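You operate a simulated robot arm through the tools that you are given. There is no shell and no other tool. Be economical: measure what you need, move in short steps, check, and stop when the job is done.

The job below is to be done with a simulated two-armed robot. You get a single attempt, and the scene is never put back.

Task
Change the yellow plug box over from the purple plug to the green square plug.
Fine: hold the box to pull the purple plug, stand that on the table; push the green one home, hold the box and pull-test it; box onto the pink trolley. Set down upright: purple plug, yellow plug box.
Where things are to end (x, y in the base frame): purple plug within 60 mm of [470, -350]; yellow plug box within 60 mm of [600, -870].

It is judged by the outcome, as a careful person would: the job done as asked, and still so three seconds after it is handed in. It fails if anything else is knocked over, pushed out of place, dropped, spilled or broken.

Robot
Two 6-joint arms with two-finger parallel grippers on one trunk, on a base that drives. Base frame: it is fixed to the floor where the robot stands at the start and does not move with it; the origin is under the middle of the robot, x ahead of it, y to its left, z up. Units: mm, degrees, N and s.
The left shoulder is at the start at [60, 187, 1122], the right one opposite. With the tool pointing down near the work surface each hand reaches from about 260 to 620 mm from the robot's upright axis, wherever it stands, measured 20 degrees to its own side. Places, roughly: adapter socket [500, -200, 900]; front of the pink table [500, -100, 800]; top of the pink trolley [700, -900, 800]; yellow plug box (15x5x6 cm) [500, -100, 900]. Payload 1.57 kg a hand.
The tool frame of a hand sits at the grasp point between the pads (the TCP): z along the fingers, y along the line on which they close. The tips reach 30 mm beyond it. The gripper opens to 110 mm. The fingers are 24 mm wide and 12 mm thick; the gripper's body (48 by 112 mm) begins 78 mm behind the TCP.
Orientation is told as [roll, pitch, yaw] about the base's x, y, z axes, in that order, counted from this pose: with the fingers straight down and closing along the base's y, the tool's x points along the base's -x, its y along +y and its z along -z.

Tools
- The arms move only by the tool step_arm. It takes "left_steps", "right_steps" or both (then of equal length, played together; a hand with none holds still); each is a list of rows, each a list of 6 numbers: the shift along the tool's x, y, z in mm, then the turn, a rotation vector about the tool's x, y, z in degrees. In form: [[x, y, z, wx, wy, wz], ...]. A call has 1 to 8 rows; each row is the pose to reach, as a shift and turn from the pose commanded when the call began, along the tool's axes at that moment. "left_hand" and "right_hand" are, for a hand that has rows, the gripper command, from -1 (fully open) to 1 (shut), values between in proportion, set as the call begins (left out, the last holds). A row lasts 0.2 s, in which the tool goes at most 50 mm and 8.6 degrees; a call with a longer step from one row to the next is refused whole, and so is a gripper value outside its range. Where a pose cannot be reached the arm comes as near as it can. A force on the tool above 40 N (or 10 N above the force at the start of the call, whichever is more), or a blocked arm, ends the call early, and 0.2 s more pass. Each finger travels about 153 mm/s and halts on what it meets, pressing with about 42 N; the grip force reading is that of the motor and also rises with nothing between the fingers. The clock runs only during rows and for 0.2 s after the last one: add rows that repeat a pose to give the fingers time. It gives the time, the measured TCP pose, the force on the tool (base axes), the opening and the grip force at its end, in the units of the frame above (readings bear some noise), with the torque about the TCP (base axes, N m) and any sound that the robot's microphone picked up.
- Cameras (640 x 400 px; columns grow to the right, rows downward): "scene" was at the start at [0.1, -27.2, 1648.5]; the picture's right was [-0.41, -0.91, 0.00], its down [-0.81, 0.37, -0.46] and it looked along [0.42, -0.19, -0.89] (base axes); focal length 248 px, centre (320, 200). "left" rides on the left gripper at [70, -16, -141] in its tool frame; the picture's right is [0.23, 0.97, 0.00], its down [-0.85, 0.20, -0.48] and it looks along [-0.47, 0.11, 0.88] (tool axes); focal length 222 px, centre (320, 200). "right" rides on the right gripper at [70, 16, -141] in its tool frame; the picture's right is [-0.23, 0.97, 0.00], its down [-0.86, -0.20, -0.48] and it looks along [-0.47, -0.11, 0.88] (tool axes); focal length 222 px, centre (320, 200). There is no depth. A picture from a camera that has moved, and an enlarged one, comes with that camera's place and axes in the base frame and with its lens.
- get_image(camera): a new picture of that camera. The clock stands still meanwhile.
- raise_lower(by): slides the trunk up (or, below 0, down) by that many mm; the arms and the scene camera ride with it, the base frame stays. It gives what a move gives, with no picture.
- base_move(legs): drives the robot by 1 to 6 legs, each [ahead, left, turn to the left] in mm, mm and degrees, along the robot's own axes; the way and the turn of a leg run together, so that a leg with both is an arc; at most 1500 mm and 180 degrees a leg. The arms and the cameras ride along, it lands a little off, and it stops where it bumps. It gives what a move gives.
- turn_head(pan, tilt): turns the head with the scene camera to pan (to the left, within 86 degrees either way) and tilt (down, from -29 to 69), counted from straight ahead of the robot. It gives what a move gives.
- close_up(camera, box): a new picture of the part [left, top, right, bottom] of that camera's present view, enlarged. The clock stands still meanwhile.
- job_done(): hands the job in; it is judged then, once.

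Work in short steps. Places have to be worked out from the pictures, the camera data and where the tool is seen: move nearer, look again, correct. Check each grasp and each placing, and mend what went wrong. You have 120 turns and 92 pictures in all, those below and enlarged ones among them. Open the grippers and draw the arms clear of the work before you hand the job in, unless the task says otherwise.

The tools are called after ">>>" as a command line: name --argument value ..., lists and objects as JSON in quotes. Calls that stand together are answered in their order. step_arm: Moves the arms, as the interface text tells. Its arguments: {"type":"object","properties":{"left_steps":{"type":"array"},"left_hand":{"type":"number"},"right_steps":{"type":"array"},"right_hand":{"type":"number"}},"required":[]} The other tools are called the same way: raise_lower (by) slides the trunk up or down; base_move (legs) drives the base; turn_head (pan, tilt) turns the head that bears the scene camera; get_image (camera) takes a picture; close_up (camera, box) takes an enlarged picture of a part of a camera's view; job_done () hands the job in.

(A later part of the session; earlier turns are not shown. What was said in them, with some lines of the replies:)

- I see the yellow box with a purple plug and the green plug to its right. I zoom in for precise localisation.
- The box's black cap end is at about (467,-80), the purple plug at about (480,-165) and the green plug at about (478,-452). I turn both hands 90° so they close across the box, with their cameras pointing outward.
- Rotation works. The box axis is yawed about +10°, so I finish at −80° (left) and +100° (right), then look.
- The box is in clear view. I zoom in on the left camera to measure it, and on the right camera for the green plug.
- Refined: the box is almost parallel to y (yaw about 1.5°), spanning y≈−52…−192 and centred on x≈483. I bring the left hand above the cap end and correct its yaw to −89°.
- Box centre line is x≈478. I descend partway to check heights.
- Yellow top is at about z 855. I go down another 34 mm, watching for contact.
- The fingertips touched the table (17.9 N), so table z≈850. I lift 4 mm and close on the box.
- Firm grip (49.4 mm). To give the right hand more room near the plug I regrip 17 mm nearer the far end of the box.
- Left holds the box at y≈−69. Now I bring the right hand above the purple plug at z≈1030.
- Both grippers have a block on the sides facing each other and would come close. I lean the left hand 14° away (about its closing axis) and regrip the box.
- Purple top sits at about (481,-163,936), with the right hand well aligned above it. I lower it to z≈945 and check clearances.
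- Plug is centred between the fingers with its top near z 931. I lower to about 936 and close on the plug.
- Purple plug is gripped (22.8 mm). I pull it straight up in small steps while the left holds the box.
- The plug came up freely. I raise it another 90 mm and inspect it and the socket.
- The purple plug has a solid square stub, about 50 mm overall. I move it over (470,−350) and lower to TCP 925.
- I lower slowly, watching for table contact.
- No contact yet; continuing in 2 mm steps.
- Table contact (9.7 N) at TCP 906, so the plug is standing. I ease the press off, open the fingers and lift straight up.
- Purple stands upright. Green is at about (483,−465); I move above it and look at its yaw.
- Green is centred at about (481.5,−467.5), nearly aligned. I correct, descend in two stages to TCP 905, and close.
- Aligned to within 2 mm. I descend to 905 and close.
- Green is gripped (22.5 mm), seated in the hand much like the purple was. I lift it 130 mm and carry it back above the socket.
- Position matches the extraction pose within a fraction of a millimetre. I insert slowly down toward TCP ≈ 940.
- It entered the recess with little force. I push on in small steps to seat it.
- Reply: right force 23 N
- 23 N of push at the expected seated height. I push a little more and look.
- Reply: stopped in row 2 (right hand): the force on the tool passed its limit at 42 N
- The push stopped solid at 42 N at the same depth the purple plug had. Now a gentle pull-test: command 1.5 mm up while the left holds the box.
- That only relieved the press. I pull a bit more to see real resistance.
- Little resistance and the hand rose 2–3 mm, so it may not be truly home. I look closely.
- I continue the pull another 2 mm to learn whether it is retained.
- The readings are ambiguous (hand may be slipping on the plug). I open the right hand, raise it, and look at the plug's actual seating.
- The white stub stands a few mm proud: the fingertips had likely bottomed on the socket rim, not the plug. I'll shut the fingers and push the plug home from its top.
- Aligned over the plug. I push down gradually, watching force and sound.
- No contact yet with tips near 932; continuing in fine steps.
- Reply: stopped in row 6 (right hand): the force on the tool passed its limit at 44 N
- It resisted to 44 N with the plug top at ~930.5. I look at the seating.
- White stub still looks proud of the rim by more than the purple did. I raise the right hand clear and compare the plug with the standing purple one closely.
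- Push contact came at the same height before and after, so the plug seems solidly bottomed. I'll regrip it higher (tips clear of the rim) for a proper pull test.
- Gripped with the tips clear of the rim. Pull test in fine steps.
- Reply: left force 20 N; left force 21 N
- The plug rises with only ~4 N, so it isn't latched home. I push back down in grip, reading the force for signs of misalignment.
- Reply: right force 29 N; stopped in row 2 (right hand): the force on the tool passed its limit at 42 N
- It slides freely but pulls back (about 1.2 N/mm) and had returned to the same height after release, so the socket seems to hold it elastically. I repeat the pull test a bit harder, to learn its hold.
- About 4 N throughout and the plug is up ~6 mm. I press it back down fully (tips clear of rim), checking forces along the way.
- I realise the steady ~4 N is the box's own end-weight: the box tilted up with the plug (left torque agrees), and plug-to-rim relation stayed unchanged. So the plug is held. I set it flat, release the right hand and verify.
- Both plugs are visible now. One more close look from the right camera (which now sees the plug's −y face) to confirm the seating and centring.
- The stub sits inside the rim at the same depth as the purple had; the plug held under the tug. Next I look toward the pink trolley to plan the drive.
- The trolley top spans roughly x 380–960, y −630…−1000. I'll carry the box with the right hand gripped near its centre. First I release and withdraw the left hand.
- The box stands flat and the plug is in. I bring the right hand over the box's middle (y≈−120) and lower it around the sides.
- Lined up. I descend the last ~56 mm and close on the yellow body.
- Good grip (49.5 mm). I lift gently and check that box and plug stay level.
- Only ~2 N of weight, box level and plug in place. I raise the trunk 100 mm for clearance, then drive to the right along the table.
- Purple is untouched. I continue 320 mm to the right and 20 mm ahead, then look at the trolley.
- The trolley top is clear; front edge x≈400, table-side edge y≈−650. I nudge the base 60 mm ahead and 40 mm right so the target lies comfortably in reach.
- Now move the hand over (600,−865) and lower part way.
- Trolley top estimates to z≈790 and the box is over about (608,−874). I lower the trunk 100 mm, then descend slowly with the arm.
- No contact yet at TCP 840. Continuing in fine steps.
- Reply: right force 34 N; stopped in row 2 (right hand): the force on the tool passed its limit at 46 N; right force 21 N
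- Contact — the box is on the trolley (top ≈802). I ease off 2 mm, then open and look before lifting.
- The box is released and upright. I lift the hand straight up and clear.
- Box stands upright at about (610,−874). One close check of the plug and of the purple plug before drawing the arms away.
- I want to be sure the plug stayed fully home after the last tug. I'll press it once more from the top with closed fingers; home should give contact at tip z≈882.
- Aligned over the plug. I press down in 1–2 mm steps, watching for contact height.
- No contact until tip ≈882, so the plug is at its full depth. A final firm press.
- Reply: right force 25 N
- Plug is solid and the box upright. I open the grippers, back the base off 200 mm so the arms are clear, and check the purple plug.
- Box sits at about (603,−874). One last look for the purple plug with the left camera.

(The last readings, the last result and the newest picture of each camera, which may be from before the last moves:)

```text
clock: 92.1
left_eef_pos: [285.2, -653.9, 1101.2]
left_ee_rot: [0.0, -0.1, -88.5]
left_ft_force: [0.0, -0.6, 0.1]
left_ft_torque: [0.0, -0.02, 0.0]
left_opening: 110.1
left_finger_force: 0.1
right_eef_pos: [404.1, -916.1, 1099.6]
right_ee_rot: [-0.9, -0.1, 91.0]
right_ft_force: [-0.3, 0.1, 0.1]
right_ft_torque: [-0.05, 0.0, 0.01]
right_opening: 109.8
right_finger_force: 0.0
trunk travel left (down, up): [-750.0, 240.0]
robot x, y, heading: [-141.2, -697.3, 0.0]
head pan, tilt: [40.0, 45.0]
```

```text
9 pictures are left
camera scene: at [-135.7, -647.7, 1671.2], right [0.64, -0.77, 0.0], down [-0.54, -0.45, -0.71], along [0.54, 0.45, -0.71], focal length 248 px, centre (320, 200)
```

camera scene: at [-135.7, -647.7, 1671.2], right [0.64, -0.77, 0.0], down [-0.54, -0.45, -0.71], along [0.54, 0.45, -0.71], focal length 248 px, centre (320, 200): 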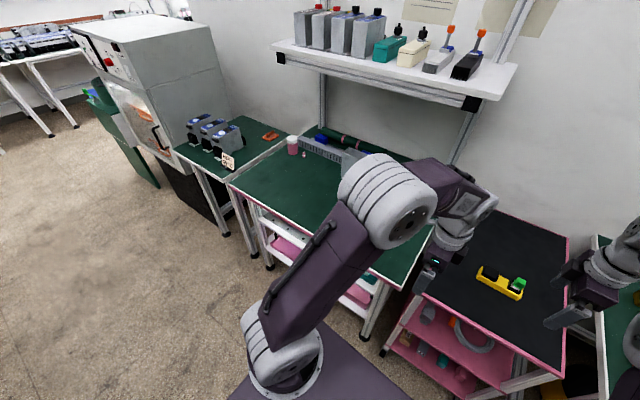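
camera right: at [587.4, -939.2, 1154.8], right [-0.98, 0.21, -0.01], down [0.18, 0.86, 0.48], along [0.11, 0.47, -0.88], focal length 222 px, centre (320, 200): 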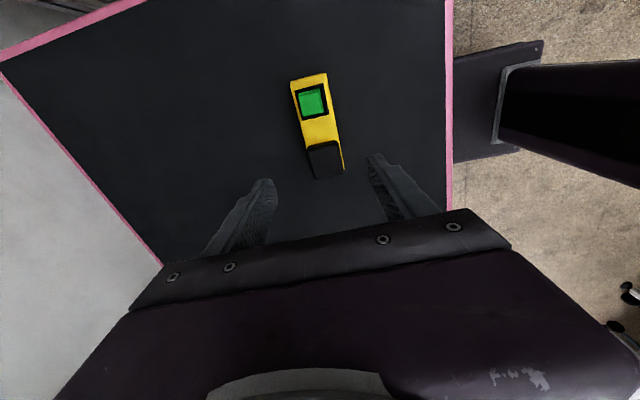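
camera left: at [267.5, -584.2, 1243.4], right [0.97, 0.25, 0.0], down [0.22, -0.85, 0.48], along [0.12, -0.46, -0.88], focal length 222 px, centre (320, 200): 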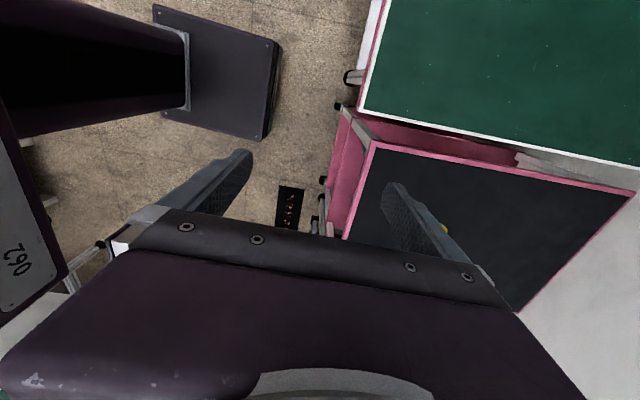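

The arm hides the purple plug here. It was standing when last seen, and nothing has come near it since, so I hand the job in.

>>> job_done

```text
The job is handed in.
```

I swapped the plugs and handed the job in; the least certain part is whether the green plug is latched in its socket.

- **Green plug:** it bottomed out hard at about 44 N, at about the same depth the purple one had. In the pull-test with the box held, it drew about 4–5 N and lifted a few mm. It was back at full depth each time I pressed it down. I heard no click.
- **Yellow plug box:** it stands upright on the pink trolley at about (603, −874).
- **Purple plug:** I stood it upright at about (472, −350). In my final pictures the arm hid it, but it was still standing when I last saw it and nothing came near it after that.
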